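You operate a simulated robot arm through the tools that you are given. There is no shell and no other tool. Be economical: measure what you need, move in short steps, check, and stop when the job is done.

You run a simulated two-armed robot. Do the job below in one go: nothing can be reset, and whatever is moved stays where it is left.

TASK
Take the small tea towel from the mending bench and hang it over the handle of the fifth tool drawer from the top.

The check looks at the end state, three seconds after you hand in, the way a careful person would. Anything else that was tipped, shoved, dropped, spilled or broken makes it a failure. Flat cloth is picked up by pressing the open fingertips on it (5 to 10 N) and closing them slowly along it; thin cloth reads only 2 to 8 mm in the jaws.

THE ROBOT
Two 7-joint arms with two-finger parallel grippers on one trunk, on a base that drives. Base frame: it is fixed to the floor where the robot stands at the start and does not move with it; the origin is under the middle of the robot, x ahead of it, y to its left, z up; the surface under the hand at the start is at about z = 900. Lengths are in mm, angles in rad, forces in N, time in s.
The left shoulder is at the start at [70, 163, 1095], the right one opposite. With the tool pointing down near the work surface each hand reaches from about 380 to 880 mm from the robot's upright axis, wherever it stands, measured 20 degrees to its own side. Places, roughly: small tea towel [500, -100, 900]. Payload 3.43 kg a hand.
Tool frame (each hand has its own): the origin (TCP) lies between the finger pads and is the grasp point; the fingertips stand 34 mm ahead of it; z points along the fingers, y is the line along which they close. The gripper opens to 128 mm. The fingers are 24 mm wide and 12 mm thick; the gripper's body (48 by 130 mm) begins 96 mm behind the TCP.
Orientation is that of the tool frame in the base frame, as a unit quaternion [x, y, z, w]. With the fingers straight down and closing along the base's y, the tool's x points along the base's -x, its y along +y and its z along -z.

THE INTERFACE
- The arms move only by the tool servo_tool. It takes "left_motion", "right_motion" or both (then of equal length, played together; a hand with none holds still); each is a list that holds one entry, the list of rows, each a list of 7 numbers: the shift along the tool's x, y, z in m, then the turn, a rotation vector about the tool's x, y, z in degrees, then the gripper command, from -1 (fully open) to 1 (shut), values between in proportion. In form: [[[x, y, z, ax, ay, az, jaw], ...]]. A call has 1 to 20 rows; each row is the pose to reach, as a shift and turn from the pose commanded when the call began, along the tool's axes at that moment. Rows are played at 5 a second. More than 50 mm and 0.15 rad between two rows, or a gripper value outside its range, and nothing of the call is played. Where a pose cannot be reached the arm comes as near as it can. A force on the tool above 40 N (or 10 N above the force at the start of the call, whichever is more), or a blocked arm, ends the call early, and 0.2 s more pass. Each finger travels about 153 mm/s and halts on what it meets, pressing with about 40 N; the grip force reading is that of the motor and also rises with nothing between the fingers. The clock runs only during rows and for 0.2 s after the last one: add rows that repeat a pose to give the fingers time. The reply holds the time, the measured pose of the TCP, the force on the tool along the base axes, the opening and the grip force, in the units named above and with some noise, with the torque about the TCP (base axes, N m) and any sound that the robot's microphone picked up, and new pictures: "show" is both (left out), scene, wrist or none (wrist: the cameras of the hands that moved).
- Cameras (640 x 400 px; columns grow to the right, rows downward): "scene" is now at [137.7, -13.9, 1326.3]; the picture's right is [-0.17, -0.99, 0.00], its down [-0.55, 0.09, -0.83] and it looks along [0.82, -0.14, -0.56] (base axes); focal length 269 px, centre (320, 200). "left" rides on the left gripper at [76, 11, -160] in its tool frame; the picture's right is [-0.15, 0.99, 0.00], its down [-0.88, -0.13, -0.46] and it looks along [-0.45, -0.07, 0.89] (tool axes); focal length 234 px, centre (320, 200). "right" rides on the right gripper at [76, -11, -160] in its tool frame; the picture's right is [0.15, 0.99, 0.00], its down [-0.88, 0.13, -0.46] and it looks along [-0.45, 0.07, 0.89] (tool axes); focal length 234 px, centre (320, 200). There is no depth. A picture from a camera that has moved, and an enlarged one, comes with that camera's place and axes in the base frame and with its lens.
- lift_body(by): slides the trunk up (or, below 0, down) by that many mm; the arms and the scene camera ride with it, the base frame stays. It gives what a move gives, with no picture.
- drive_base(legs): drives the robot by 1 to 6 legs, each [ahead, left, turn to the left] in mm, mm and rad, along the robot's own axes; the way and the turn of a leg run together, so that a leg with both is an arc; at most 1500 mm and 3.142 rad a leg. The arms and the cameras ride along, it lands a little off, and it stops where it bumps. It gives what a move gives, and a new picture of the scene camera.
- aim_head(pan, tilt): turns the head with the scene camera to pan (to the left, within 1.501 rad either way) and tilt (down, from -0.506 to 1.204), counted from straight ahead of the robot. It gives what a move gives, and a new picture of the scene camera.
- zoom(camera, box): a new picture of the part [left, top, right, bottom] of that camera's present view, enlarged. No time passes.
- close_job(): hands the job in; it is judged then, once.

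Work in short steps. Places have to be worked out from the pictures, the camera data and where the tool is seen: move nearer, look again, correct. Check each grasp and each placing, and mend what went wrong. You have 120 turns and 260 pictures in all, those below and enlarged ones among them. Open the grippers and draw the arms clear of the work before you hand the job in, unless the task says otherwise; then end with one line.

The tools are called as a command line: name --argument value ..., lists and objects as JSON in quotes. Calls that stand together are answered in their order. servo_tool: Moves the arms, as the interface text tells. Its arguments: {"type":"object","properties":{"left_motion":{"type":"array"},"right_motion":{"type":"array"},"show":{"type":"string","enum":["both","scene","wrist","none"]}},"required":[]} The other tools are called the same way: lift_body (by) slides the trunk up or down; drive_base (legs) drives the base; aim_head (pan, tilt) turns the head that bears the scene camera; zoom (camera, box) takes an enlarged picture of a part of a camera's view; close_job () hands the job in.

At the start:

```text
time: 0.0
left_tool_pos: [510.9, 103.4, 1131.9]
left_orientation: [0.0, 1.0, 0.0, 0.0]
left_wrist_force: [0.3, -0.4, 0.4]
left_torque: [0.04, -0.03, 0.01]
left_gripper_width: 128.0
left_grip_force: 0.1
right_tool_pos: [581.7, -317.9, 1067.8]
right_orientation: [-0.001, 1.0, 0.0, 0.0]
right_wrist_force: [-0.3, 0.2, -0.1]
right_torque: [0.01, 0.03, -0.01]
right_gripper_width: 127.8
right_grip_force: 0.1
trunk travel left (down, up): [-575.0, 365.0]
robot x, y, heading: [-0.7, -2.5, -0.002]
head pan, tilt: [-0.166, 0.592]
```

scene: 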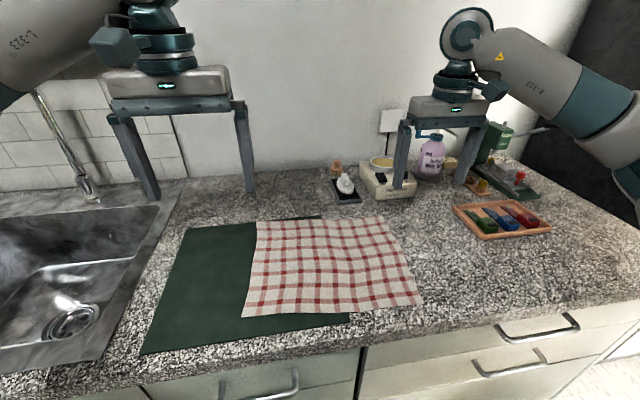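
right: 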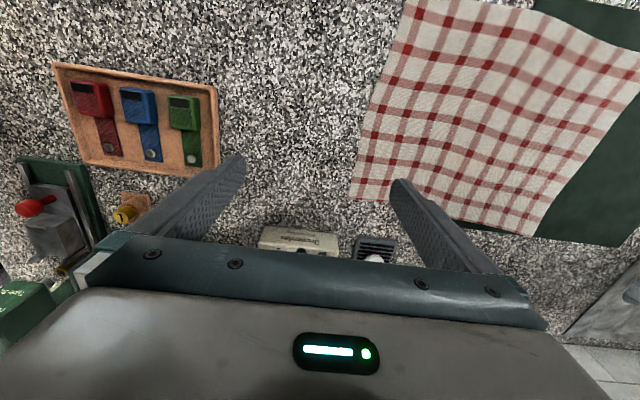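
left: 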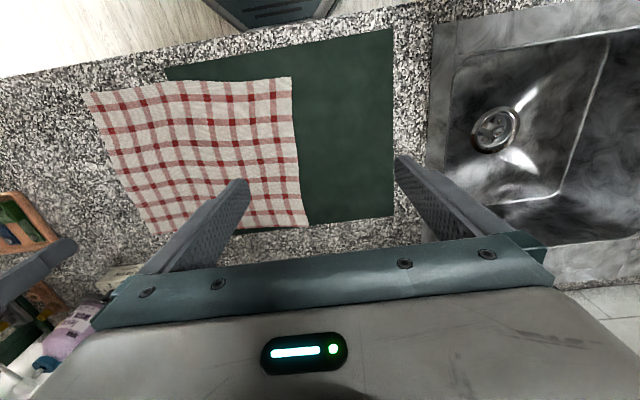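

I'll start by looking down at the drawer fronts to find the handles.

aim_head --pan -0.6 --tilt 1.1

```text
time: 0.9
left_tool_pos: [511.8, 102.8, 1132.8]
left_orientation: [-0.001, 1.0, 0.0, 0.0]
left_wrist_force: [-0.2, -0.2, 0.3]
left_torque: [0.0, -0.01, 0.02]
left_gripper_width: 128.3
left_grip_force: 0.1
right_tool_pos: [580.9, -319.8, 1068.6]
right_orientation: [0.0, 1.0, 0.0, -0.001]
right_wrist_force: [-0.1, 0.1, -0.1]
right_torque: [0.03, 0.01, -0.04]
right_gripper_width: 128.4
right_grip_force: 0.1
trunk travel left (down, up): [-575.0, 365.0]
robot x, y, heading: [1.3, 0.7, -0.001]
head pan, tilt: [-0.6, 1.1]
camera scene: at [102.4, -34.9, 1286.9], right [-0.56, -0.83, 0.0], down [-0.74, 0.5, -0.45], along [0.38, -0.26, -0.89], focal length 269 px, centre (320, 200)
```

scene: 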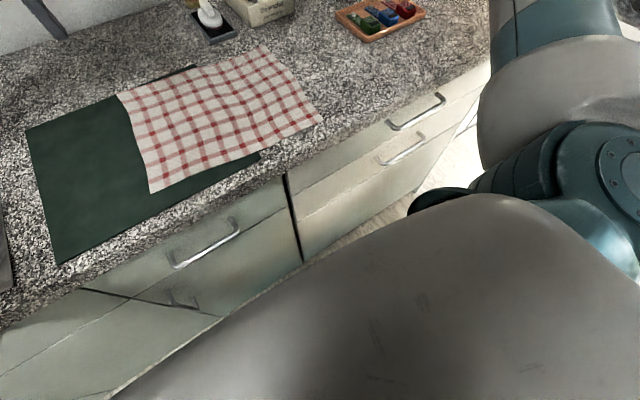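

Two drawer stacks are visible; I need to see all of them. I back away to view the fronts (the hands are above everything on the bench nearer the robot).

drive_base --legs '[[-900, 0, 0]]'

aim_head --pan -0.25 --tilt 0.65

```text
time: 4.7
left_tool_pos: [-295.4, 98.5, 1152.4]
left_orientation: [-0.009, 1.0, 0.004, 0.029]
left_wrist_force: [-1.6, -0.5, 0.3]
left_torque: [0.06, -0.14, -0.02]
left_gripper_width: 127.8
left_grip_force: 0.0
right_tool_pos: [-213.4, -327.6, 1091.3]
right_orientation: [-0.01, 1.0, -0.003, 0.028]
right_wrist_force: [-1.3, 0.0, 0.4]
right_torque: [0.05, -0.13, -0.01]
right_gripper_width: 127.9
right_grip_force: 0.1
trunk travel left (down, up): [-575.0, 365.0]
robot x, y, heading: [-743.0, -16.7, 0.019]
head pan, tilt: [-0.6, 1.1]
stopped in leg 1: the robot was blocked; the commanded pose is now the measured one
camera scene: at [-619.6, -48.5, 1289.0], right [-0.55, -0.84, 0.01], down [-0.75, 0.49, -0.44], along [0.36, -0.25, -0.9], focal length 269 px, centre (320, 200)
```

scene: 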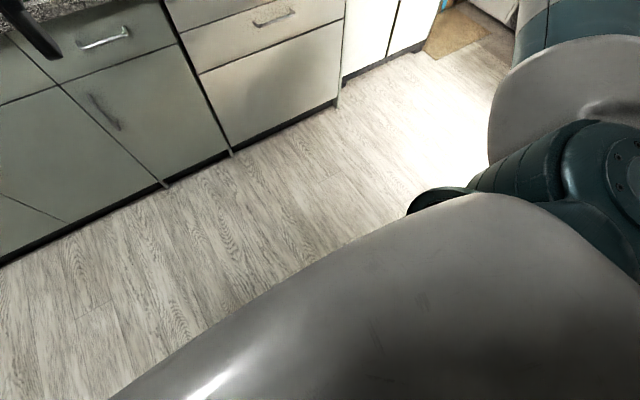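

```text
time: 5.6
left_tool_pos: [-287.6, 100.4, 1149.3]
left_orientation: [-0.011, 1.0, 0.004, 0.024]
left_wrist_force: [0.2, 0.4, 0.6]
left_torque: [0.0, 0.01, 0.02]
left_gripper_width: 127.9
left_grip_force: 0.2
right_tool_pos: [-204.2, -325.5, 1087.1]
right_orientation: [-0.011, 1.0, -0.003, 0.022]
right_wrist_force: [-0.6, -1.4, 0.1]
right_torque: [0.04, 0.01, -0.01]
right_gripper_width: 128.0
right_grip_force: 0.1
trunk travel left (down, up): [-575.0, 365.0]
robot x, y, heading: [-746.7, -18.4, 0.025]
head pan, tilt: [-0.25, 0.649]
camera scene: at [-579.2, -32.2, 1321.4], right [-0.22, -0.97, 0.01], down [-0.61, 0.14, -0.78], along [0.76, -0.18, -0.62], focal length 269 px, centre (320, 200)
```

scene: 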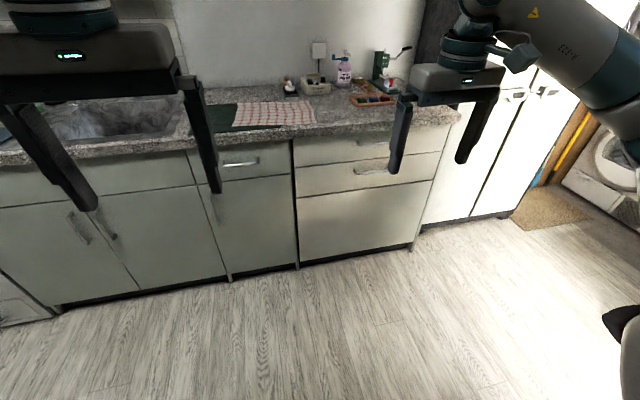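

Something behind blocked me. None of these units has five drawers; I move forward a little and look around.

drive_base --legs '[[80, 0, 0]]'

aim_head --pan 1.5 --tilt 0.5

aim_head --pan -1.5 --tilt 0.5

```text
time: 6.7
left_tool_pos: [-211.8, 102.4, 1150.2]
left_orientation: [-0.014, 1.0, 0.005, 0.025]
left_wrist_force: [0.2, 0.2, 0.1]
left_torque: [0.0, -0.03, 0.01]
left_gripper_width: 128.1
left_grip_force: 0.0
right_tool_pos: [-126.0, -323.9, 1087.9]
right_orientation: [-0.012, 1.0, -0.002, 0.023]
right_wrist_force: [-0.1, -0.3, -0.3]
right_torque: [0.02, 0.0, 0.03]
right_gripper_width: 128.0
right_grip_force: 0.1
trunk travel left (down, up): [-575.0, 365.0]
robot x, y, heading: [-663.8, -14.8, 0.034]
head pan, tilt: [-0.25, 0.649]
camera scene: at [-502.3, -32.2, 1322.0], right [-0.22, -0.98, 0.0], down [-0.61, 0.13, -0.78], along [0.76, -0.17, -0.62], focal length 269 px, centre (320, 200)
```

scene: 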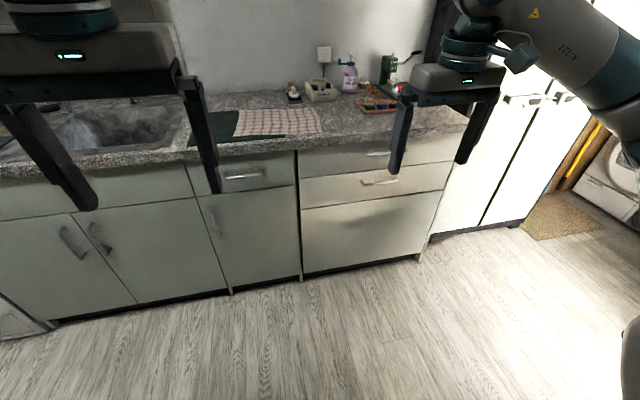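

```text
time: 8.4
left_tool_pos: [-234.6, 103.3, 1156.6]
left_orientation: [-0.013, 0.999, 0.005, 0.036]
left_wrist_force: [-1.1, -0.2, -0.8]
left_torque: [0.01, 0.03, 0.02]
left_gripper_width: 128.1
left_grip_force: 0.2
right_tool_pos: [-148.2, -325.0, 1096.4]
right_orientation: [-0.012, 0.999, -0.004, 0.035]
right_wrist_force: [-0.6, -0.5, -0.2]
right_torque: [0.0, 0.04, 0.01]
right_gripper_width: 127.9
right_grip_force: 0.0
trunk travel left (down, up): [-575.0, 365.0]
robot x, y, heading: [-665.5, -14.0, 0.029]
head pan, tilt: [1.499, 0.499]
camera scene: at [-579.7, 80.0, 1336.7], right [1.0, -0.04, -0.02], down [-0.04, -0.48, -0.88], along [0.03, 0.88, -0.48], focal length 269 px, centre (320, 200)
```

scene: 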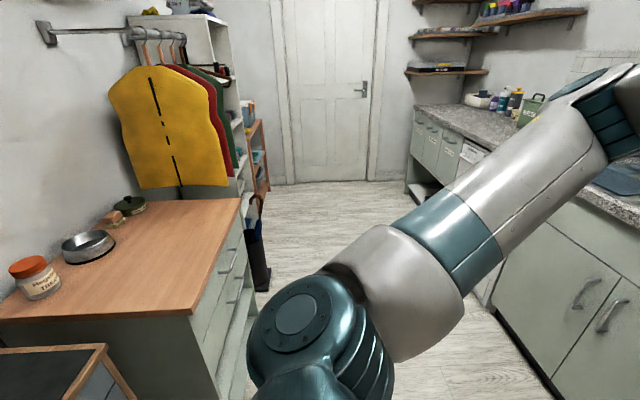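

```text
time: 11.0
left_tool_pos: [-233.3, 104.2, 1156.3]
left_orientation: [-0.014, 0.999, 0.005, 0.036]
left_wrist_force: [-0.5, 1.0, -0.5]
left_torque: [0.02, -0.01, 0.02]
left_gripper_width: 127.9
left_grip_force: 0.1
right_tool_pos: [-149.5, -324.6, 1096.2]
right_orientation: [-0.012, 0.999, -0.004, 0.033]
right_wrist_force: [-0.1, -0.4, -0.1]
right_torque: [0.03, -0.01, -0.02]
right_gripper_width: 128.1
right_grip_force: 0.1
trunk travel left (down, up): [-575.0, 365.0]
robot x, y, heading: [-667.7, -18.2, 0.027]
head pan, tilt: [-1.499, 0.499]
camera scene: at [-574.5, -101.5, 1336.8], right [-0.99, -0.1, 0.02], down [-0.07, 0.48, -0.88], along [0.08, -0.87, -0.48], focal length 269 px, centre (320, 200)
```

scene: 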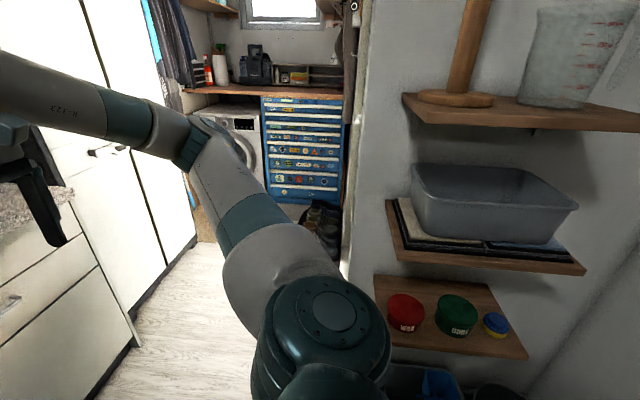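

The blue tool chest off to the right is the tool-drawer unit. I zoom on it, and look down beside me to see what I might have bumped.

zoom --camera "scene" --box '[230, 70, 370, 240]'

aim_head --pan 1.5 --tilt 1.2

```text
2.35 times, centred on (300, 155) of scene
camera zoom: at [-574.5, -101.5, 1336.8], right [-0.99, -0.1, 0.02], down [-0.07, 0.48, -0.88], along [0.08, -0.87, -0.48], focal length 634 px, centre (367, 306)
```

zoom: 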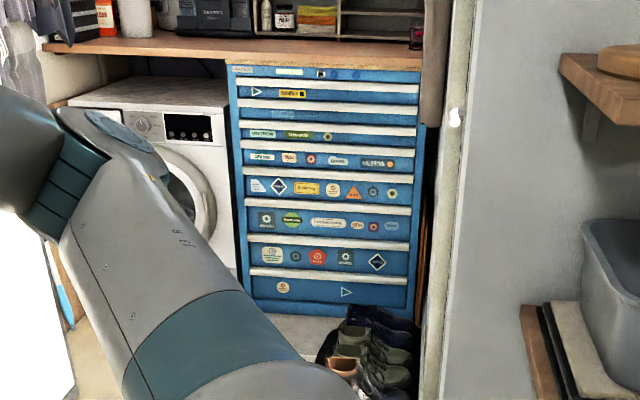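

```text
time: 13.6
left_tool_pos: [-235.4, 103.5, 1155.8]
left_orientation: [-0.014, 0.999, 0.005, 0.037]
left_wrist_force: [-0.6, 0.0, -0.1]
left_torque: [0.03, -0.02, -0.01]
left_gripper_width: 127.9
left_grip_force: 0.1
right_tool_pos: [-149.1, -323.8, 1096.1]
right_orientation: [-0.013, 0.999, -0.003, 0.034]
right_wrist_force: [0.7, -0.3, 0.2]
right_torque: [0.02, -0.01, -0.01]
right_gripper_width: 128.2
right_grip_force: 0.0
trunk travel left (down, up): [-575.0, 365.0]
robot x, y, heading: [-665.4, -13.5, 0.031]
head pan, tilt: [1.499, 1.201]
camera scene: at [-582.6, 44.9, 1283.1], right [1.0, -0.04, -0.02], down [-0.05, -0.93, -0.36], along [-0.01, 0.36, -0.93], focal length 269 px, centre (320, 200)
```

scene: 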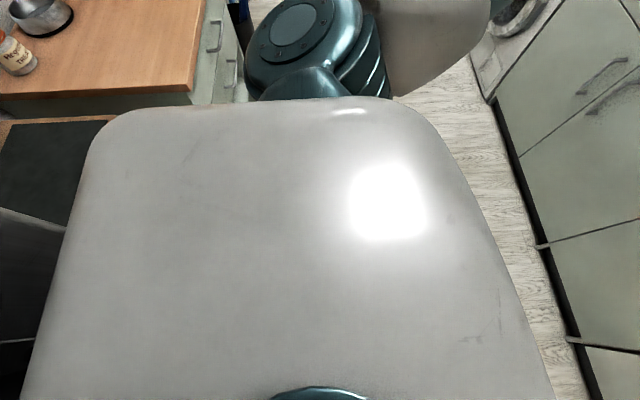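

The robot still reads slightly pitched; I drive forward toward the bench and check whether it levels, viewing the floor behind afterwards.

drive_base --legs '[[250, 0, 0]]'

```text
time: 15.5
left_tool_pos: [18.6, 108.8, 1154.6]
left_orientation: [-0.014, 0.999, 0.005, 0.035]
left_wrist_force: [-0.2, -0.2, -0.4]
left_torque: [0.03, 0.05, -0.02]
left_gripper_width: 127.9
left_grip_force: 0.1
right_tool_pos: [103.9, -316.7, 1095.4]
right_orientation: [-0.013, 0.999, -0.003, 0.033]
right_wrist_force: [1.1, 0.4, -0.6]
right_torque: [0.03, 0.05, 0.0]
right_gripper_width: 128.2
right_grip_force: 0.1
trunk travel left (down, up): [-575.0, 365.0]
robot x, y, heading: [-412.8, -8.9, 0.026]
head pan, tilt: [1.499, 1.201]
camera scene: at [-359.2, 50.2, 1280.8], right [1.0, -0.04, 0.0], down [-0.04, -0.93, -0.36], along [0.01, 0.36, -0.93], focal length 269 px, centre (320, 200)
```

scene: 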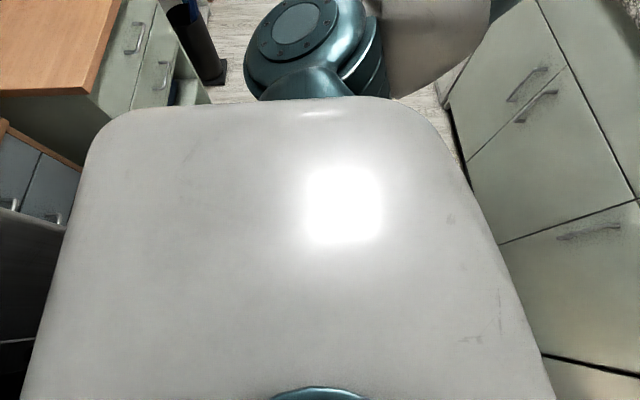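

The camera is level again; only the arms keep a ~4° droop offset from the bump against the rear counter. Before grasping I'll inspect the tool chest handles: move to x≈-150, turn right, and approach partway.

drive_base --legs '[[260, 0, -0.026], [0, 0, -1.571], [1000, 0, 0]]'

aim_head --pan 0 --tilt 0.6

```text
time: 23.1
left_tool_pos: [-7.1, -754.6, 1158.9]
left_orientation: [0.694, 0.719, -0.028, 0.029]
left_wrist_force: [-0.3, 0.1, 0.6]
left_torque: [-0.01, -0.06, -0.02]
left_gripper_width: 128.0
left_grip_force: 0.1
right_tool_pos: [-436.5, -840.8, 1101.1]
right_orientation: [0.695, 0.718, -0.032, 0.023]
right_wrist_force: [0.0, -0.7, 0.2]
right_torque: [0.03, -0.02, 0.01]
right_gripper_width: 128.0
right_grip_force: 0.0
trunk travel left (down, up): [-575.0, 365.0]
robot x, y, heading: [-134.5, -334.6, -1.534]
head pan, tilt: [1.499, 1.201]
stopped in leg 3: the robot was blocked; the commanded pose is now the measured one
camera scene: at [-70.1, -375.2, 1281.7], right [-0.03, -1.0, 0.01], down [-0.93, 0.03, -0.36], along [0.36, -0.02, -0.93], focal length 269 px, centre (320, 200)
```

scene: 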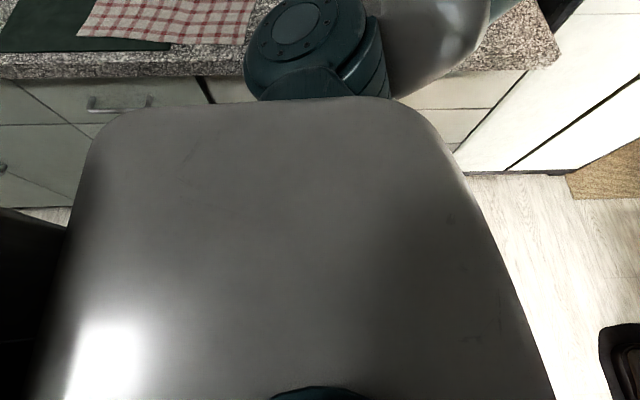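

```text
time: 24.7
left_tool_pos: [-7.5, -752.2, 1161.1]
left_orientation: [0.692, 0.721, -0.028, 0.031]
left_wrist_force: [0.0, 0.5, -0.1]
left_torque: [-0.01, 0.01, 0.04]
left_gripper_width: 128.2
left_grip_force: 0.0
right_tool_pos: [-436.5, -840.4, 1101.3]
right_orientation: [0.693, 0.719, -0.032, 0.023]
right_wrist_force: [0.3, 0.5, -0.2]
right_torque: [0.02, -0.01, 0.03]
right_gripper_width: 127.9
right_grip_force: 0.1
trunk travel left (down, up): [-575.0, 365.0]
robot x, y, heading: [-140.3, -335.5, -1.528]
head pan, tilt: [0.0, 0.6]
camera scene: at [-123.6, -458.4, 1327.3], right [-1.0, -0.04, 0.0], down [-0.03, 0.55, -0.83], along [0.03, -0.83, -0.55], focal length 269 px, centre (320, 200)
```

scene: 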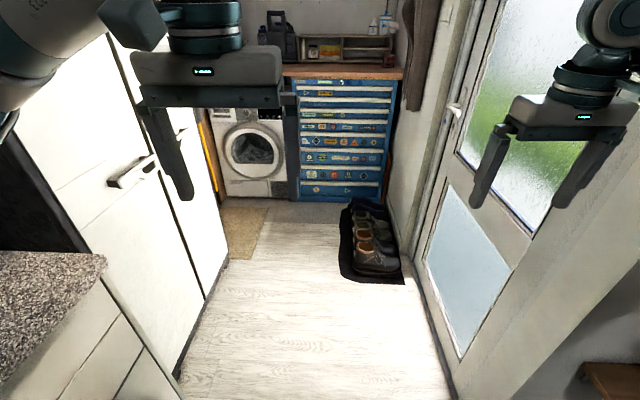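

Blocked — probably the right arm on the wall end. I look right to check what touched.

aim_head --pan -1.1 --tilt 0.4

aim_head --pan 1.0 --tilt 0.4

```text
time: 26.1
left_tool_pos: [-6.9, -751.6, 1161.2]
left_orientation: [0.692, 0.72, -0.028, 0.031]
left_wrist_force: [0.5, -0.2, 0.4]
left_torque: [0.04, -0.01, -0.02]
left_gripper_width: 127.7
left_grip_force: 0.1
right_tool_pos: [-436.5, -840.2, 1101.4]
right_orientation: [0.694, 0.719, -0.032, 0.023]
right_wrist_force: [0.4, 0.5, -0.9]
right_torque: [-0.01, 0.0, 0.02]
right_gripper_width: 128.0
right_grip_force: 0.0
trunk travel left (down, up): [-575.0, 365.0]
robot x, y, heading: [-135.5, -336.0, -1.532]
head pan, tilt: [-1.1, 0.4]
camera scene: at [-208.1, -415.3, 1345.3], right [-0.49, 0.87, -0.01], down [0.34, 0.18, -0.93], along [-0.8, -0.46, -0.38], focal length 269 px, centre (320, 200)
```

scene: 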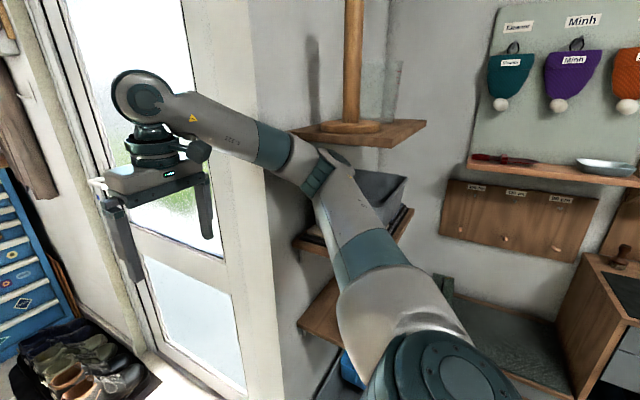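

```text
time: 28.1
left_tool_pos: [-6.7, -751.6, 1160.1]
left_orientation: [0.692, 0.721, -0.028, 0.031]
left_wrist_force: [-0.5, 0.0, 0.3]
left_torque: [-0.02, -0.01, 0.02]
left_gripper_width: 127.9
left_grip_force: 0.0
right_tool_pos: [-436.0, -840.6, 1100.3]
right_orientation: [0.694, 0.719, -0.032, 0.023]
right_wrist_force: [-0.2, 0.1, 0.7]
right_torque: [-0.01, 0.0, 0.01]
right_gripper_width: 128.1
right_grip_force: 0.0
trunk travel left (down, up): [-575.0, 365.0]
robot x, y, heading: [-130.9, -338.5, -1.53]
head pan, tilt: [1.0, 0.4]
camera scene: at [-47.4, -416.5, 1344.7], right [-0.5, -0.86, 0.01], down [-0.34, 0.18, -0.92], along [0.79, -0.47, -0.39], focal length 269 px, centre (320, 200)
```

scene: 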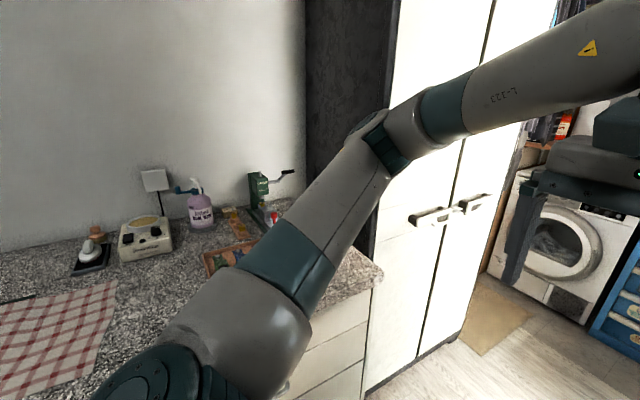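

The right forearm touched the empty corner of the top shelf; pestle and jug still stand. I back off first.

drive_base --legs '[[-180, 0, -0.03]]'

servo_tool --left_motion '[[[-0.04, -0.004, 0, 0, 1, 0, -1], [-0.08, -0.008, 0, 0, 2, 0, -1], [-0.12, -0.012, 0, 0, 3, 0, -1], [-0.16, -0.016, 0, 0, 4, 0, -1], [-0.2, -0.02, 0, 0, 4, 0, -1], [-0.2, -0.02, 0, 0, 4, 0, -1]]]' --right_motion '[[[-0.024, 0.038, 0, 0, 1, 0, -1], [-0.048, 0.076, 0, 0, 2, 0, -1], [-0.072, 0.114, 0, 0, 3, 0, -1], [-0.096, 0.152, 0, 0, 4, 0, -1], [-0.115, 0.19, 0, 0, 4, 0, -1], [-0.115, 0.19, 0, 0, 4, 0, -1]]]' --show "none"

aim_head --pan -1.1 --tilt 0.4

```text
time: 29.6
left_tool_pos: [-30.0, -586.1, 1155.4]
left_orientation: [0.702, 0.711, -0.021, 0.028]
left_wrist_force: [0.3, -1.4, 0.1]
left_torque: [0.0, 0.0, 0.04]
left_gripper_width: 128.0
left_grip_force: 0.1
right_tool_pos: [-459.8, -663.8, 1091.4]
right_orientation: [0.704, 0.709, -0.025, 0.02]
right_wrist_force: [-0.4, 0.0, 1.5]
right_torque: [-0.01, 0.0, 0.0]
right_gripper_width: 128.0
right_grip_force: 0.0
trunk travel left (down, up): [-575.0, 365.0]
robot x, y, heading: [-143.8, -156.6, -1.555]
head pan, tilt: [1.0, 0.4]
camera scene: at [-60.9, -253.1, 1343.7], right [-0.53, -0.85, 0.0], down [-0.33, 0.21, -0.92], along [0.78, -0.49, -0.39], focal length 269 px, centre (320, 200)
```

scene: 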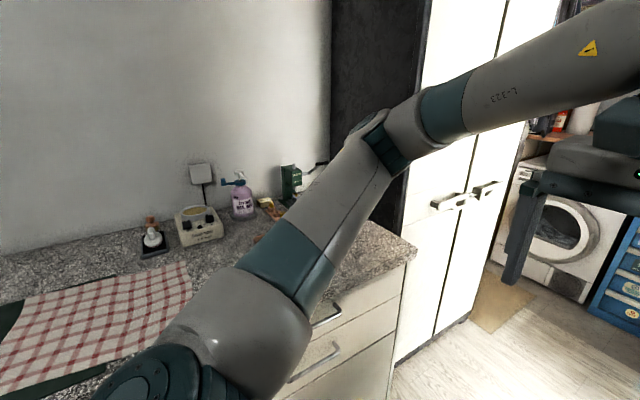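

```text
time: 31.0
left_tool_pos: [-50.4, -784.4, 1169.8]
left_orientation: [0.703, 0.711, 0.003, 0.004]
left_wrist_force: [-0.8, 0.1, 0.1]
left_torque: [-0.02, 0.0, 0.0]
left_gripper_width: 127.9
left_grip_force: 0.1
right_tool_pos: [-269.0, -776.9, 1095.4]
right_orientation: [0.704, 0.71, -0.001, -0.006]
right_wrist_force: [0.4, -0.2, -0.3]
right_torque: [0.01, 0.01, 0.01]
right_gripper_width: 127.8
right_grip_force: 0.2
trunk travel left (down, up): [-575.0, 365.0]
robot x, y, heading: [-137.7, -155.5, -1.562]
head pan, tilt: [1.0, 0.4]
```

```text
time: 33.0
left_tool_pos: [-49.6, -784.9, 1170.8]
left_orientation: [0.703, 0.712, 0.003, 0.002]
left_wrist_force: [-0.9, -0.8, 0.2]
left_torque: [-0.01, 0.04, 0.0]
left_gripper_width: 127.9
left_grip_force: 0.0
right_tool_pos: [-268.7, -778.8, 1096.1]
right_orientation: [0.705, 0.709, 0.0, -0.006]
right_wrist_force: [0.2, -0.4, 0.0]
right_torque: [0.03, 0.03, 0.0]
right_gripper_width: 128.1
right_grip_force: 0.0
trunk travel left (down, up): [-575.0, 365.0]
robot x, y, heading: [-140.0, -154.6, -1.558]
head pan, tilt: [-1.1, 0.4]
camera scene: at [-221.1, -247.5, 1343.7], right [-0.47, 0.88, 0.0], down [0.34, 0.18, -0.92], along [-0.81, -0.43, -0.39], focal length 269 px, centre (320, 200)
```

scene: 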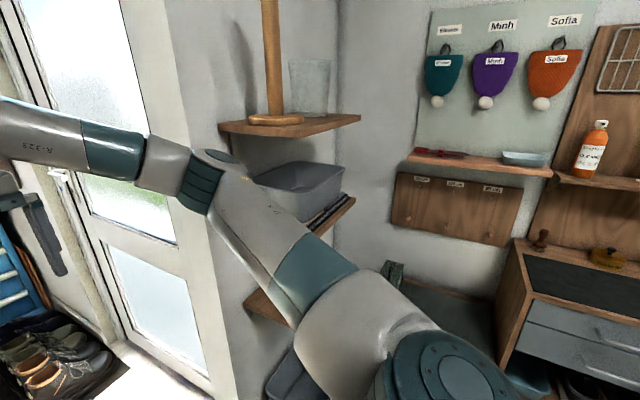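

Arms are slimmer now and the shelf items are untouched. I shift left 90 mm, then drive toward the chest.

drive_base --legs '[[0, 90, -0.013], [1000, 0, 0]]'

aim_head --pan -0.1 --tilt 0.6

```text
time: 38.9
left_tool_pos: [43.8, -1795.1, 1170.5]
left_orientation: [0.705, 0.709, 0.003, 0.002]
left_wrist_force: [0.4, -0.3, 0.0]
left_torque: [0.03, 0.01, 0.01]
left_gripper_width: 128.0
left_grip_force: 0.0
right_tool_pos: [-175.4, -1787.9, 1096.3]
right_orientation: [0.706, 0.708, 0.0, -0.006]
right_wrist_force: [0.4, -0.4, 0.0]
right_torque: [-0.01, -0.03, 0.0]
right_gripper_width: 128.0
right_grip_force: 0.1
trunk travel left (down, up): [-575.0, 365.0]
robot x, y, heading: [-44.5, -1160.1, -1.564]
head pan, tilt: [-1.1, 0.4]
camera scene: at [-125.5, -1258.0, 1343.7], right [-0.46, 0.89, 0.0], down [0.35, 0.18, -0.92], along [-0.82, -0.43, -0.39], focal length 269 px, centre (320, 200)
```

scene: 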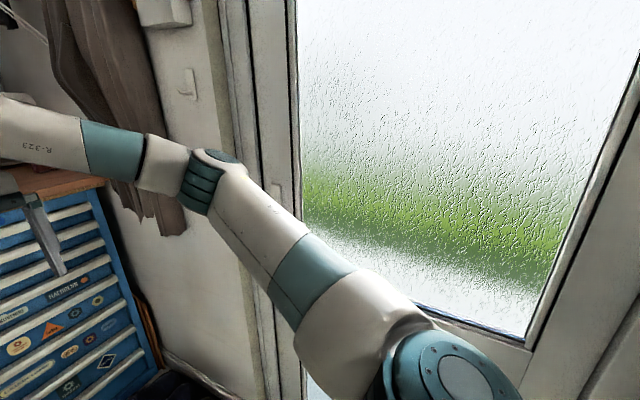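

```text
time: 40.2
left_tool_pos: [43.9, -1794.6, 1171.2]
left_orientation: [0.705, 0.709, 0.002, 0.002]
left_wrist_force: [0.2, -0.2, 0.4]
left_torque: [0.01, -0.05, -0.02]
left_gripper_width: 127.9
left_grip_force: 0.0
right_tool_pos: [-174.4, -1787.9, 1096.1]
right_orientation: [0.706, 0.708, 0.0, -0.006]
right_wrist_force: [0.4, -0.1, 0.9]
right_torque: [0.03, -0.04, 0.02]
right_gripper_width: 127.7
right_grip_force: 0.0
trunk travel left (down, up): [-575.0, 365.0]
robot x, y, heading: [-42.3, -1167.2, -1.561]
head pan, tilt: [-0.099, 0.6]
camera scene: at [-51.4, -1303.1, 1325.5], right [-1.0, 0.09, 0.0], down [0.05, 0.56, -0.82], along [-0.08, -0.82, -0.57], focal length 269 px, centre (320, 200)
```

scene: 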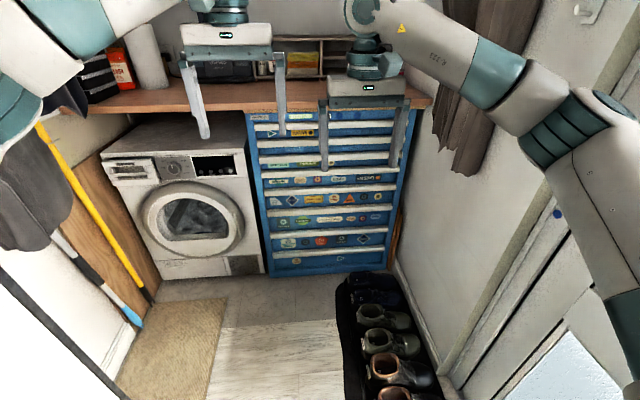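

zoom --camera "scene" --box '[235, 100, 425, 280]'

zoom --camera "scene" --box '[240, 155, 330, 215]'

```text
2.22 times, centred on (330, 190) of scene
camera zoom: at [-51.4, -1303.1, 1325.5], right [-1.0, 0.09, 0.0], down [0.05, 0.56, -0.82], along [-0.08, -0.82, -0.57], focal length 598 px, centre (298, 222)
```

zoom: 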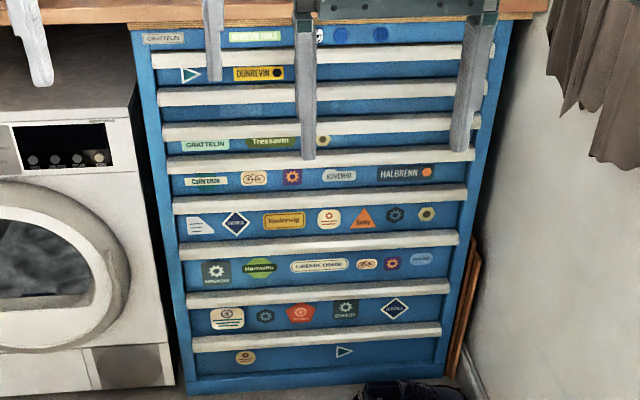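

```text
6.67 times, centred on (285, 185) of scene
camera zoom: at [-51.4, -1303.1, 1325.5], right [-1.0, 0.09, 0.0], down [0.05, 0.56, -0.82], along [-0.08, -0.82, -0.57], focal length 1795 px, centre (553, 300)
```

zoom: 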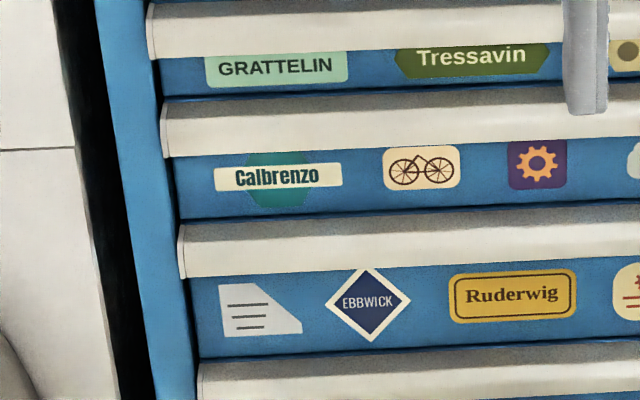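

Eight rails, each at the top of its drawer; the fifth looks like the "Ebbwick/Ruderwig" one at z≈620, front at y≈-2410. I need the rail profile, so I lower the trunk and get closer.

lift_body --by -450

drive_base --legs '[[200, 80, 0]]'

aim_head --pan -0.1 --tilt 0.3

```text
refused: -450 is not a number from -400 to 400
```

```text
time: 41.9
left_tool_pos: [128.8, -1997.4, 1170.6]
left_orientation: [0.704, 0.71, 0.003, 0.003]
left_wrist_force: [0.4, 0.5, -0.9]
left_torque: [0.01, -0.01, -0.01]
left_gripper_width: 128.0
left_grip_force: 0.1
right_tool_pos: [-89.9, -1990.0, 1096.9]
right_orientation: [0.705, 0.709, 0.0, -0.005]
right_wrist_force: [0.2, -0.9, -0.1]
right_torque: [0.01, -0.01, 0.02]
right_gripper_width: 127.9
right_grip_force: 0.0
trunk travel left (down, up): [-575.0, 365.0]
robot x, y, heading: [39.6, -1366.4, -1.556]
head pan, tilt: [-0.099, 0.6]
camera scene: at [32.4, -1504.6, 1325.5], right [-1.0, 0.09, 0.0], down [0.05, 0.56, -0.82], along [-0.07, -0.82, -0.57], focal length 269 px, centre (320, 200)
```

scene: 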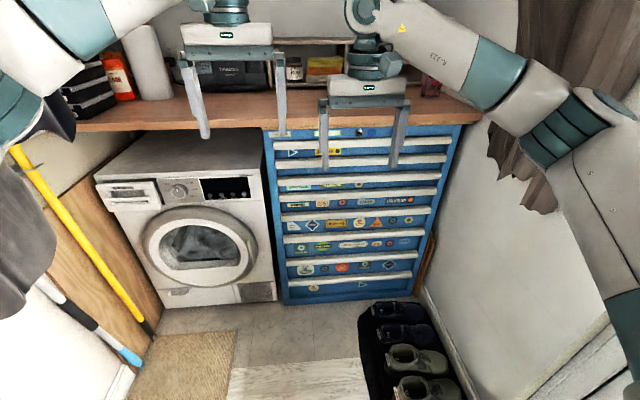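

```text
time: 42.7
left_tool_pos: [128.5, -1996.0, 1171.5]
left_orientation: [0.704, 0.71, 0.002, 0.003]
left_wrist_force: [0.1, -0.4, -0.8]
left_torque: [-0.02, 0.0, 0.0]
left_gripper_width: 128.2
left_grip_force: 0.1
right_tool_pos: [-90.9, -1990.6, 1096.8]
right_orientation: [0.706, 0.708, -0.001, -0.006]
right_wrist_force: [-0.4, 0.7, -0.5]
right_torque: [-0.02, 0.01, 0.0]
right_gripper_width: 128.2
right_grip_force: 0.2
trunk travel left (down, up): [-575.0, 365.0]
robot x, y, heading: [42.5, -1370.3, -1.555]
head pan, tilt: [-0.099, 0.3]
camera scene: at [31.7, -1509.1, 1352.9], right [-1.0, 0.09, 0.0], down [0.03, 0.3, -0.95], along [-0.08, -0.95, -0.3], focal length 269 px, centre (320, 200)
```

scene: 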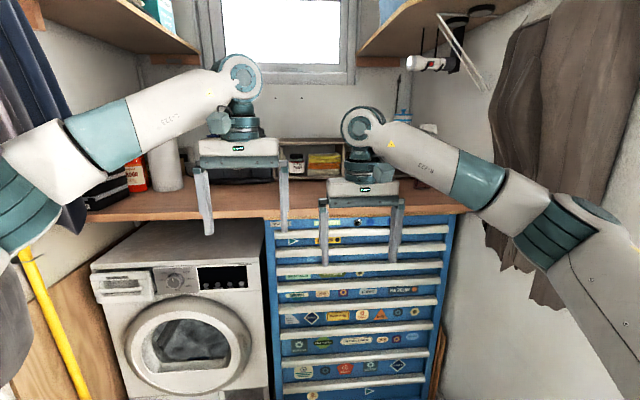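

The way down is clear in front; I lower the trunk 400 to see the rail from lower down.

lift_body --by -400

aim_head --pan 0.0 --tilt 0.4

```text
time: 46.5
left_tool_pos: [128.6, -1995.4, 771.5]
left_orientation: [0.703, 0.711, 0.002, 0.003]
left_wrist_force: [1.3, -0.3, -0.1]
left_torque: [0.03, 0.0, 0.02]
left_gripper_width: 128.0
left_grip_force: 0.0
right_tool_pos: [-89.6, -1989.3, 696.0]
right_orientation: [0.705, 0.709, -0.002, -0.005]
right_wrist_force: [0.9, 0.3, 0.2]
right_torque: [0.0, -0.04, -0.03]
right_gripper_width: 127.8
right_grip_force: 0.1
trunk travel left (down, up): [-175.0, 765.0]
robot x, y, heading: [40.4, -1370.3, -1.56]
head pan, tilt: [-0.099, 0.3]
```

```text
time: 47.2
left_tool_pos: [129.0, -1996.4, 770.6]
left_orientation: [0.704, 0.711, 0.003, 0.002]
left_wrist_force: [-0.5, -0.6, 0.0]
left_torque: [-0.01, 0.0, -0.01]
left_gripper_width: 127.8
left_grip_force: 0.0
right_tool_pos: [-89.7, -1990.4, 696.1]
right_orientation: [0.705, 0.709, 0.0, -0.006]
right_wrist_force: [-0.9, 0.6, -0.3]
right_torque: [0.0, 0.02, 0.01]
right_gripper_width: 127.9
right_grip_force: 0.1
trunk travel left (down, up): [-175.0, 765.0]
robot x, y, heading: [41.8, -1369.7, -1.563]
head pan, tilt: [0.0, 0.4]
camera scene: at [41.1, -1508.9, 943.8], right [-1.0, -0.01, 0.0], down [0.0, 0.39, -0.92], along [0.01, -0.92, -0.39], focal length 269 px, centre (320, 200)
```

scene: 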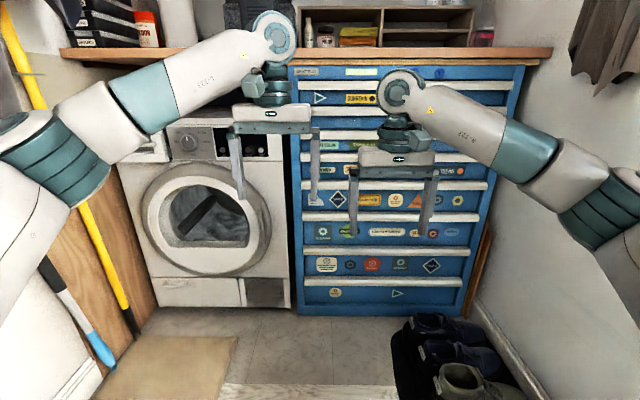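

Now a look at the rails through the right wrist camera and a scene enlargement.

zoom --camera "scene" --box '[280, 60, 400, 240]'

zoom --camera "right" --box '[0, 0, 640, 400]'

```text
2.22 times, centred on (340, 150) of scene
camera zoom: at [41.1, -1508.9, 943.8], right [-1.0, -0.01, 0.0], down [0.0, 0.39, -0.92], along [0.01, -0.92, -0.39], focal length 598 px, centre (276, 311)
```

zoom: 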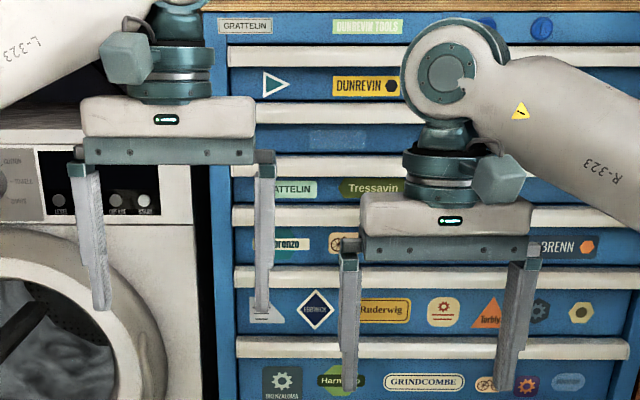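

```text
1.00 times, centred on (320, 200) of right (not enlarged: the box is as wide or as high as the picture)
camera zoom: at [-99.5, -1915.6, 856.5], right [0.99, 0.15, -0.01], down [0.14, -0.88, 0.45], along [0.06, -0.44, -0.89], focal length 234 px, centre (320, 200)
```

zoom: 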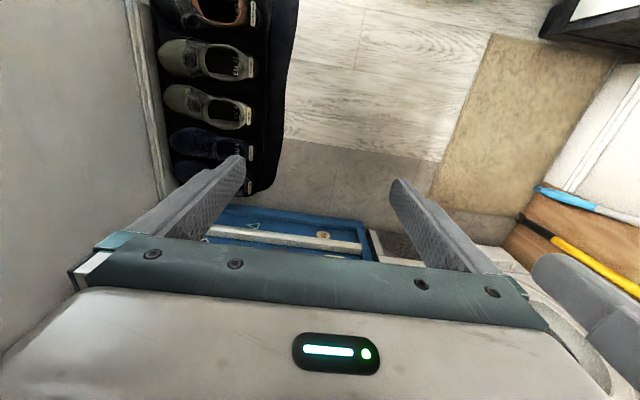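

I pitch the right hand forward 48° and move it 200 mm toward the chest so its camera can view the rail profile.

servo_tool --right_motion '[[[-0.034, 0, 0, 0, -8, 0, -1], [-0.068, 0, 0, 0, -16, 0, -1], [-0.1, 0, 0, 0, -24, 0, -1], [-0.134, 0, 0, 0, -32, 0, -1], [-0.168, 0, 0, 0, -40, 0, -1], [-0.2, 0, 0, 0, -48, 0, -1], [-0.2, 0, 0, 0, -48, 0, -1]]]'

```text
time: 48.8
left_tool_pos: [128.9, -1996.9, 771.4]
left_orientation: [0.703, 0.711, 0.002, 0.003]
left_wrist_force: [-0.2, 0.0, 0.8]
left_torque: [-0.02, -0.01, -0.04]
left_gripper_width: 128.0
left_grip_force: 0.1
right_tool_pos: [-86.2, -2191.3, 692.4]
right_orientation: [0.643, 0.65, -0.288, 0.284]
right_wrist_force: [-0.4, -0.1, 1.0]
right_torque: [0.01, 0.03, 0.01]
right_gripper_width: 127.9
right_grip_force: 0.0
trunk travel left (down, up): [-175.0, 765.0]
robot x, y, heading: [39.7, -1365.3, -1.554]
head pan, tilt: [0.0, 0.4]
camera scene: at [41.1, -1508.9, 943.7], right [-1.0, -0.01, 0.0], down [0.0, 0.39, -0.92], along [0.01, -0.92, -0.39], focal length 269 px, centre (320, 200)
camera right: at [-98.6, -2022.6, 745.3], right [0.99, 0.1, -0.12], down [0.14, -0.25, 0.96], along [0.07, -0.96, -0.27], focal length 234 px, centre (320, 200)
```

scene: 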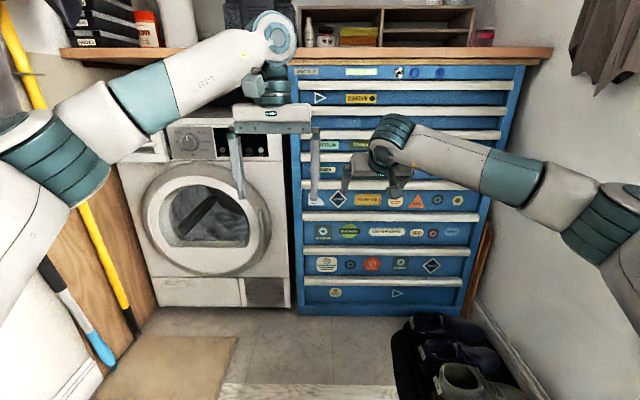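
right: 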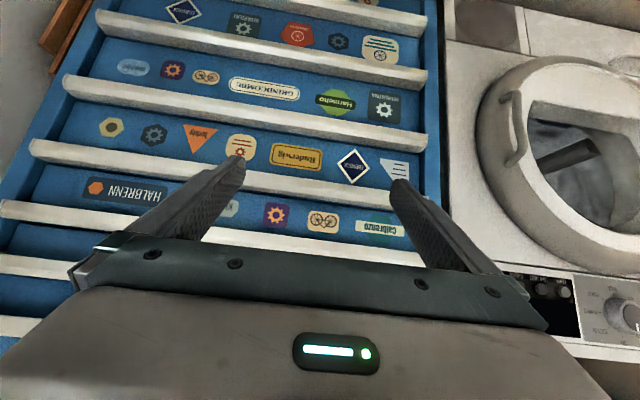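

zoom --camera "right" --box '[230, 90, 450, 230]'

zoom --camera "right" --box '[330, 0, 450, 75]'

```text
2.86 times, centred on (340, 160) of right
camera zoom: at [-98.6, -2022.6, 745.3], right [0.99, 0.1, -0.12], down [0.14, -0.25, 0.96], along [0.07, -0.96, -0.27], focal length 669 px, centre (263, 314)
```

zoom: 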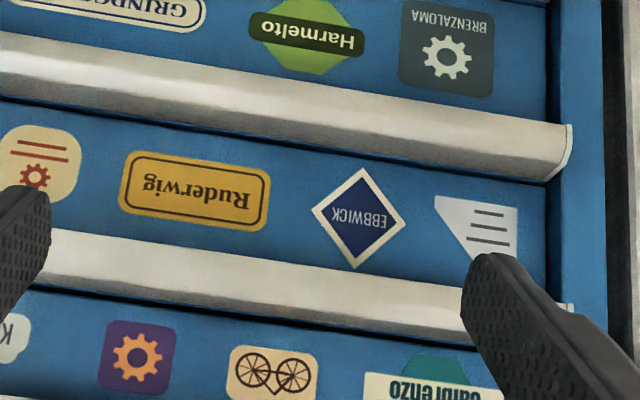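

```text
5.33 times, centred on (390, 38) of right
camera zoom: at [-98.6, -2022.6, 745.3], right [0.99, 0.1, -0.12], down [0.14, -0.25, 0.96], along [0.07, -0.96, -0.27], focal length 1249 px, centre (-53, 1067)
```

zoom: 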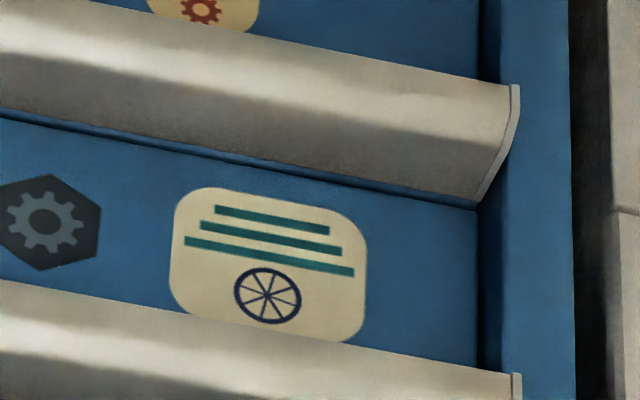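

The rail looks like a full-width profile; I need to know whether it is open from above or below. I lower the right hand and tip its camera up to look from beneath.

servo_tool --right_motion '[[[0.028, 0, 0.0254, 0, -6.4, 0, -1], [0.056, 0, 0.051, 0, -12.8, 0, -1], [0.085, 0, 0.076, 0, -19.2, 0, -1], [0.113, 0, 0.102, 0, -25.6, 0, -1], [0.141, 0, 0.127, 0, -32, 0, -1], [0.141, 0, 0.127, 0, -32, 0, -1]]]' --show "wrist"

```text
time: 50.2
left_tool_pos: [127.4, -1996.9, 771.5]
left_orientation: [0.704, 0.71, 0.003, 0.003]
left_wrist_force: [0.2, -0.6, -0.4]
left_torque: [-0.05, -0.01, 0.02]
left_gripper_width: 128.2
left_grip_force: 0.0
right_tool_pos: [-57.8, -2192.3, 529.2]
right_orientation: [0.555, 0.543, -0.457, 0.434]
right_wrist_force: [0.0, -0.2, 1.1]
right_torque: [0.02, 0.0, 0.04]
right_gripper_width: 128.2
right_grip_force: 0.0
right hand out of reach, approached as far as the arm can: row 4, 5, 6
trunk travel left (down, up): [-175.0, 765.0]
robot x, y, heading: [38.8, -1367.1, -1.562]
head pan, tilt: [0.0, 0.4]
camera right: at [-62.8, -2019.4, 487.4], right [0.99, 0.0, -0.16], down [0.15, 0.26, 0.95], along [0.04, -0.97, 0.26], focal length 234 px, centre (320, 200)
```

right: 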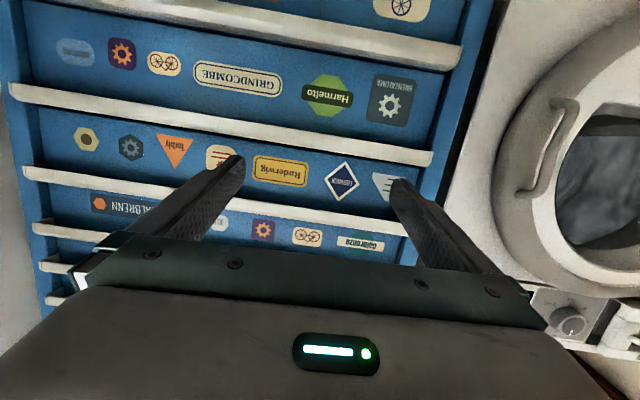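

zoom --camera "right" --box '[360, 110, 450, 166]'

zoom --camera "right" --box '[0, 180, 110, 310]'

```text
7.11 times, centred on (405, 138) of right
camera zoom: at [-62.8, -2019.4, 487.4], right [0.99, 0.0, -0.16], down [0.15, 0.26, 0.95], along [0.04, -0.97, 0.26], focal length 1665 px, centre (-284, 641)
```

zoom: 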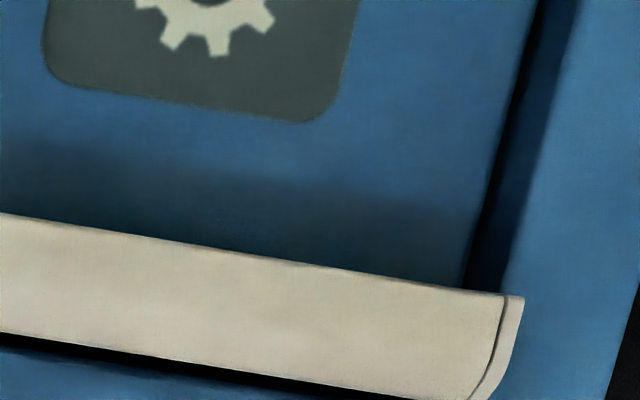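

```text
3.08 times, centred on (55, 245) of right
camera zoom: at [-62.8, -2019.4, 487.4], right [0.99, 0.0, -0.16], down [0.15, 0.26, 0.95], along [0.04, -0.97, 0.26], focal length 720 px, centre (1135, 62)
```

zoom: 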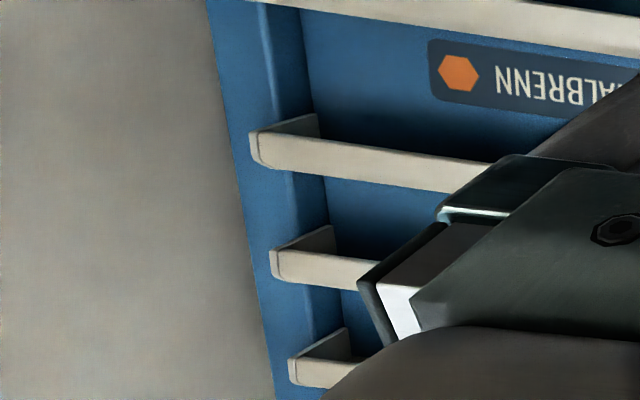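

From below it is a cup-type rail with open underside. To see whether its top is closed I'll view steeply from above: hand upright again, slightly back, then I drive closer (shifted left of the shoe mat).

servo_tool --right_motion '[[[-0.021, 0, -0.014, 0, 8, 0, -1], [-0.042, 0, -0.028, 0, 16, 0, -1], [-0.063, 0, -0.042, 0, 24, 0, -1], [-0.084, 0, -0.056, 0, 32, 0, -1], [-0.105, 0, -0.07, 0, 40, 0, -1], [-0.126, 0, -0.084, 0, 48, 0, -1], [-0.147, 0, -0.098, 0, 56, 0, -1], [-0.168, 0, -0.112, 0, 64, 0, -1], [-0.189, 0, -0.126, 0, 72, 0, -1], [-0.209, 0, -0.139, 0, 80, 0, -1], [-0.209, 0, -0.139, 0, 80, 0, -1]]]' --show "none"

drive_base --legs '[[140, 80, 0]]'

```text
time: 52.6
left_tool_pos: [129.5, -1996.4, 771.0]
left_orientation: [0.703, 0.711, 0.003, 0.003]
left_wrist_force: [-0.2, 0.0, 0.7]
left_torque: [-0.01, 0.0, 0.0]
left_gripper_width: 127.8
left_grip_force: 0.1
right_tool_pos: [-56.2, -2091.4, 760.1]
right_orientation: [0.705, 0.71, 0.0, -0.006]
right_wrist_force: [0.7, -0.6, -0.2]
right_torque: [0.01, 0.02, -0.02]
right_gripper_width: 127.8
right_grip_force: 0.1
trunk travel left (down, up): [-175.0, 765.0]
robot x, y, heading: [39.8, -1364.1, -1.561]
head pan, tilt: [0.0, 0.4]
```

```text
time: 54.0
left_tool_pos: [206.5, -2137.5, 770.7]
left_orientation: [0.704, 0.71, 0.003, 0.003]
left_wrist_force: [-0.4, -0.5, 0.3]
left_torque: [0.02, 0.0, 0.02]
left_gripper_width: 128.2
left_grip_force: 0.0
right_tool_pos: [21.3, -2231.0, 760.1]
right_orientation: [0.706, 0.708, -0.001, -0.005]
right_wrist_force: [-0.1, 0.5, -0.1]
right_torque: [0.03, 0.0, -0.02]
right_gripper_width: 127.9
right_grip_force: 0.0
trunk travel left (down, up): [-175.0, 765.0]
robot x, y, heading: [119.2, -1504.0, -1.563]
head pan, tilt: [0.0, 0.4]
camera scene: at [120.7, -1649.4, 943.6], right [-1.0, -0.01, 0.0], down [0.0, 0.39, -0.92], along [0.01, -0.92, -0.39], focal length 269 px, centre (320, 200)
```

scene: 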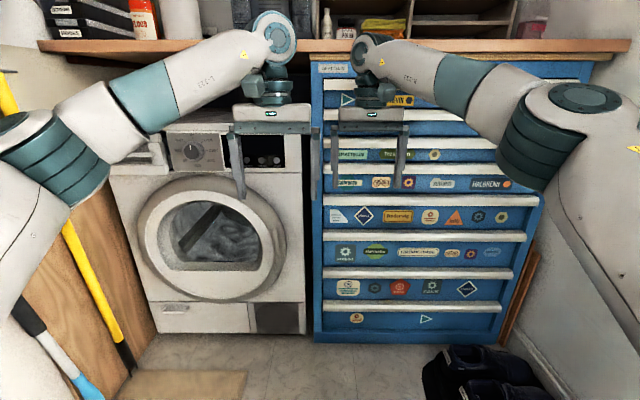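

I step the right hand 45 mm toward the chest and look down on the rail.

servo_tool --right_motion '[[[-0.045, 0, 0, 0, 0, 0, -1], [-0.045, 0, 0, 0, 0, 0, -1]]]' --show "wrist"

zoom --camera "right" --box '[230, 130, 430, 250]'

```text
time: 54.6
left_tool_pos: [206.0, -2136.6, 771.4]
left_orientation: [0.705, 0.71, 0.001, 0.003]
left_wrist_force: [-0.2, 0.4, -0.8]
left_torque: [0.01, 0.04, -0.01]
left_gripper_width: 128.1
left_grip_force: 0.1
right_tool_pos: [22.0, -2267.7, 761.6]
right_orientation: [0.706, 0.708, -0.002, -0.007]
right_wrist_force: [-0.1, -0.1, 0.9]
right_torque: [-0.01, 0.01, 0.0]
right_gripper_width: 127.9
right_grip_force: 0.1
right hand out of reach, approached as far as the arm can: row 1, 2
trunk travel left (down, up): [-175.0, 765.0]
robot x, y, heading: [118.1, -1509.7, -1.564]
head pan, tilt: [0.0, 0.4]
camera right: at [12.7, -2193.5, 921.7], right [0.99, 0.15, -0.01], down [0.14, -0.88, 0.45], along [0.06, -0.44, -0.89], focal length 234 px, centre (320, 200)
```

right: 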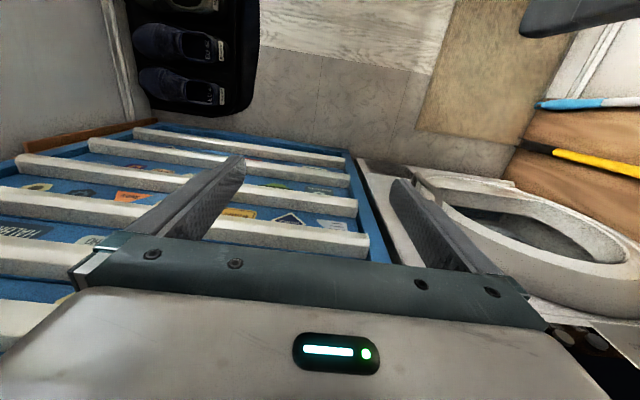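

```text
3.20 times, centred on (330, 190) of right
camera zoom: at [12.7, -2193.5, 921.7], right [0.99, 0.15, -0.01], down [0.14, -0.88, 0.45], along [0.06, -0.44, -0.89], focal length 749 px, centre (288, 232)
```

zoom: 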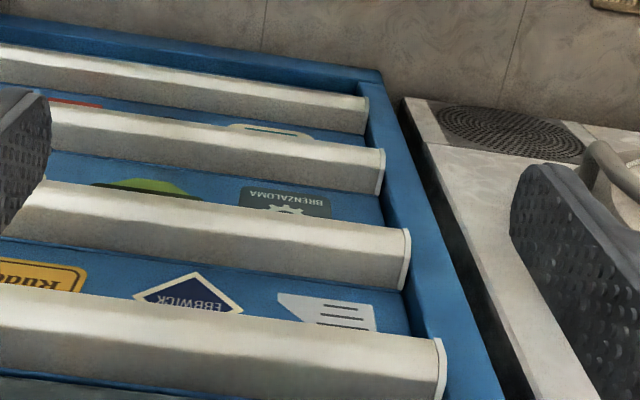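

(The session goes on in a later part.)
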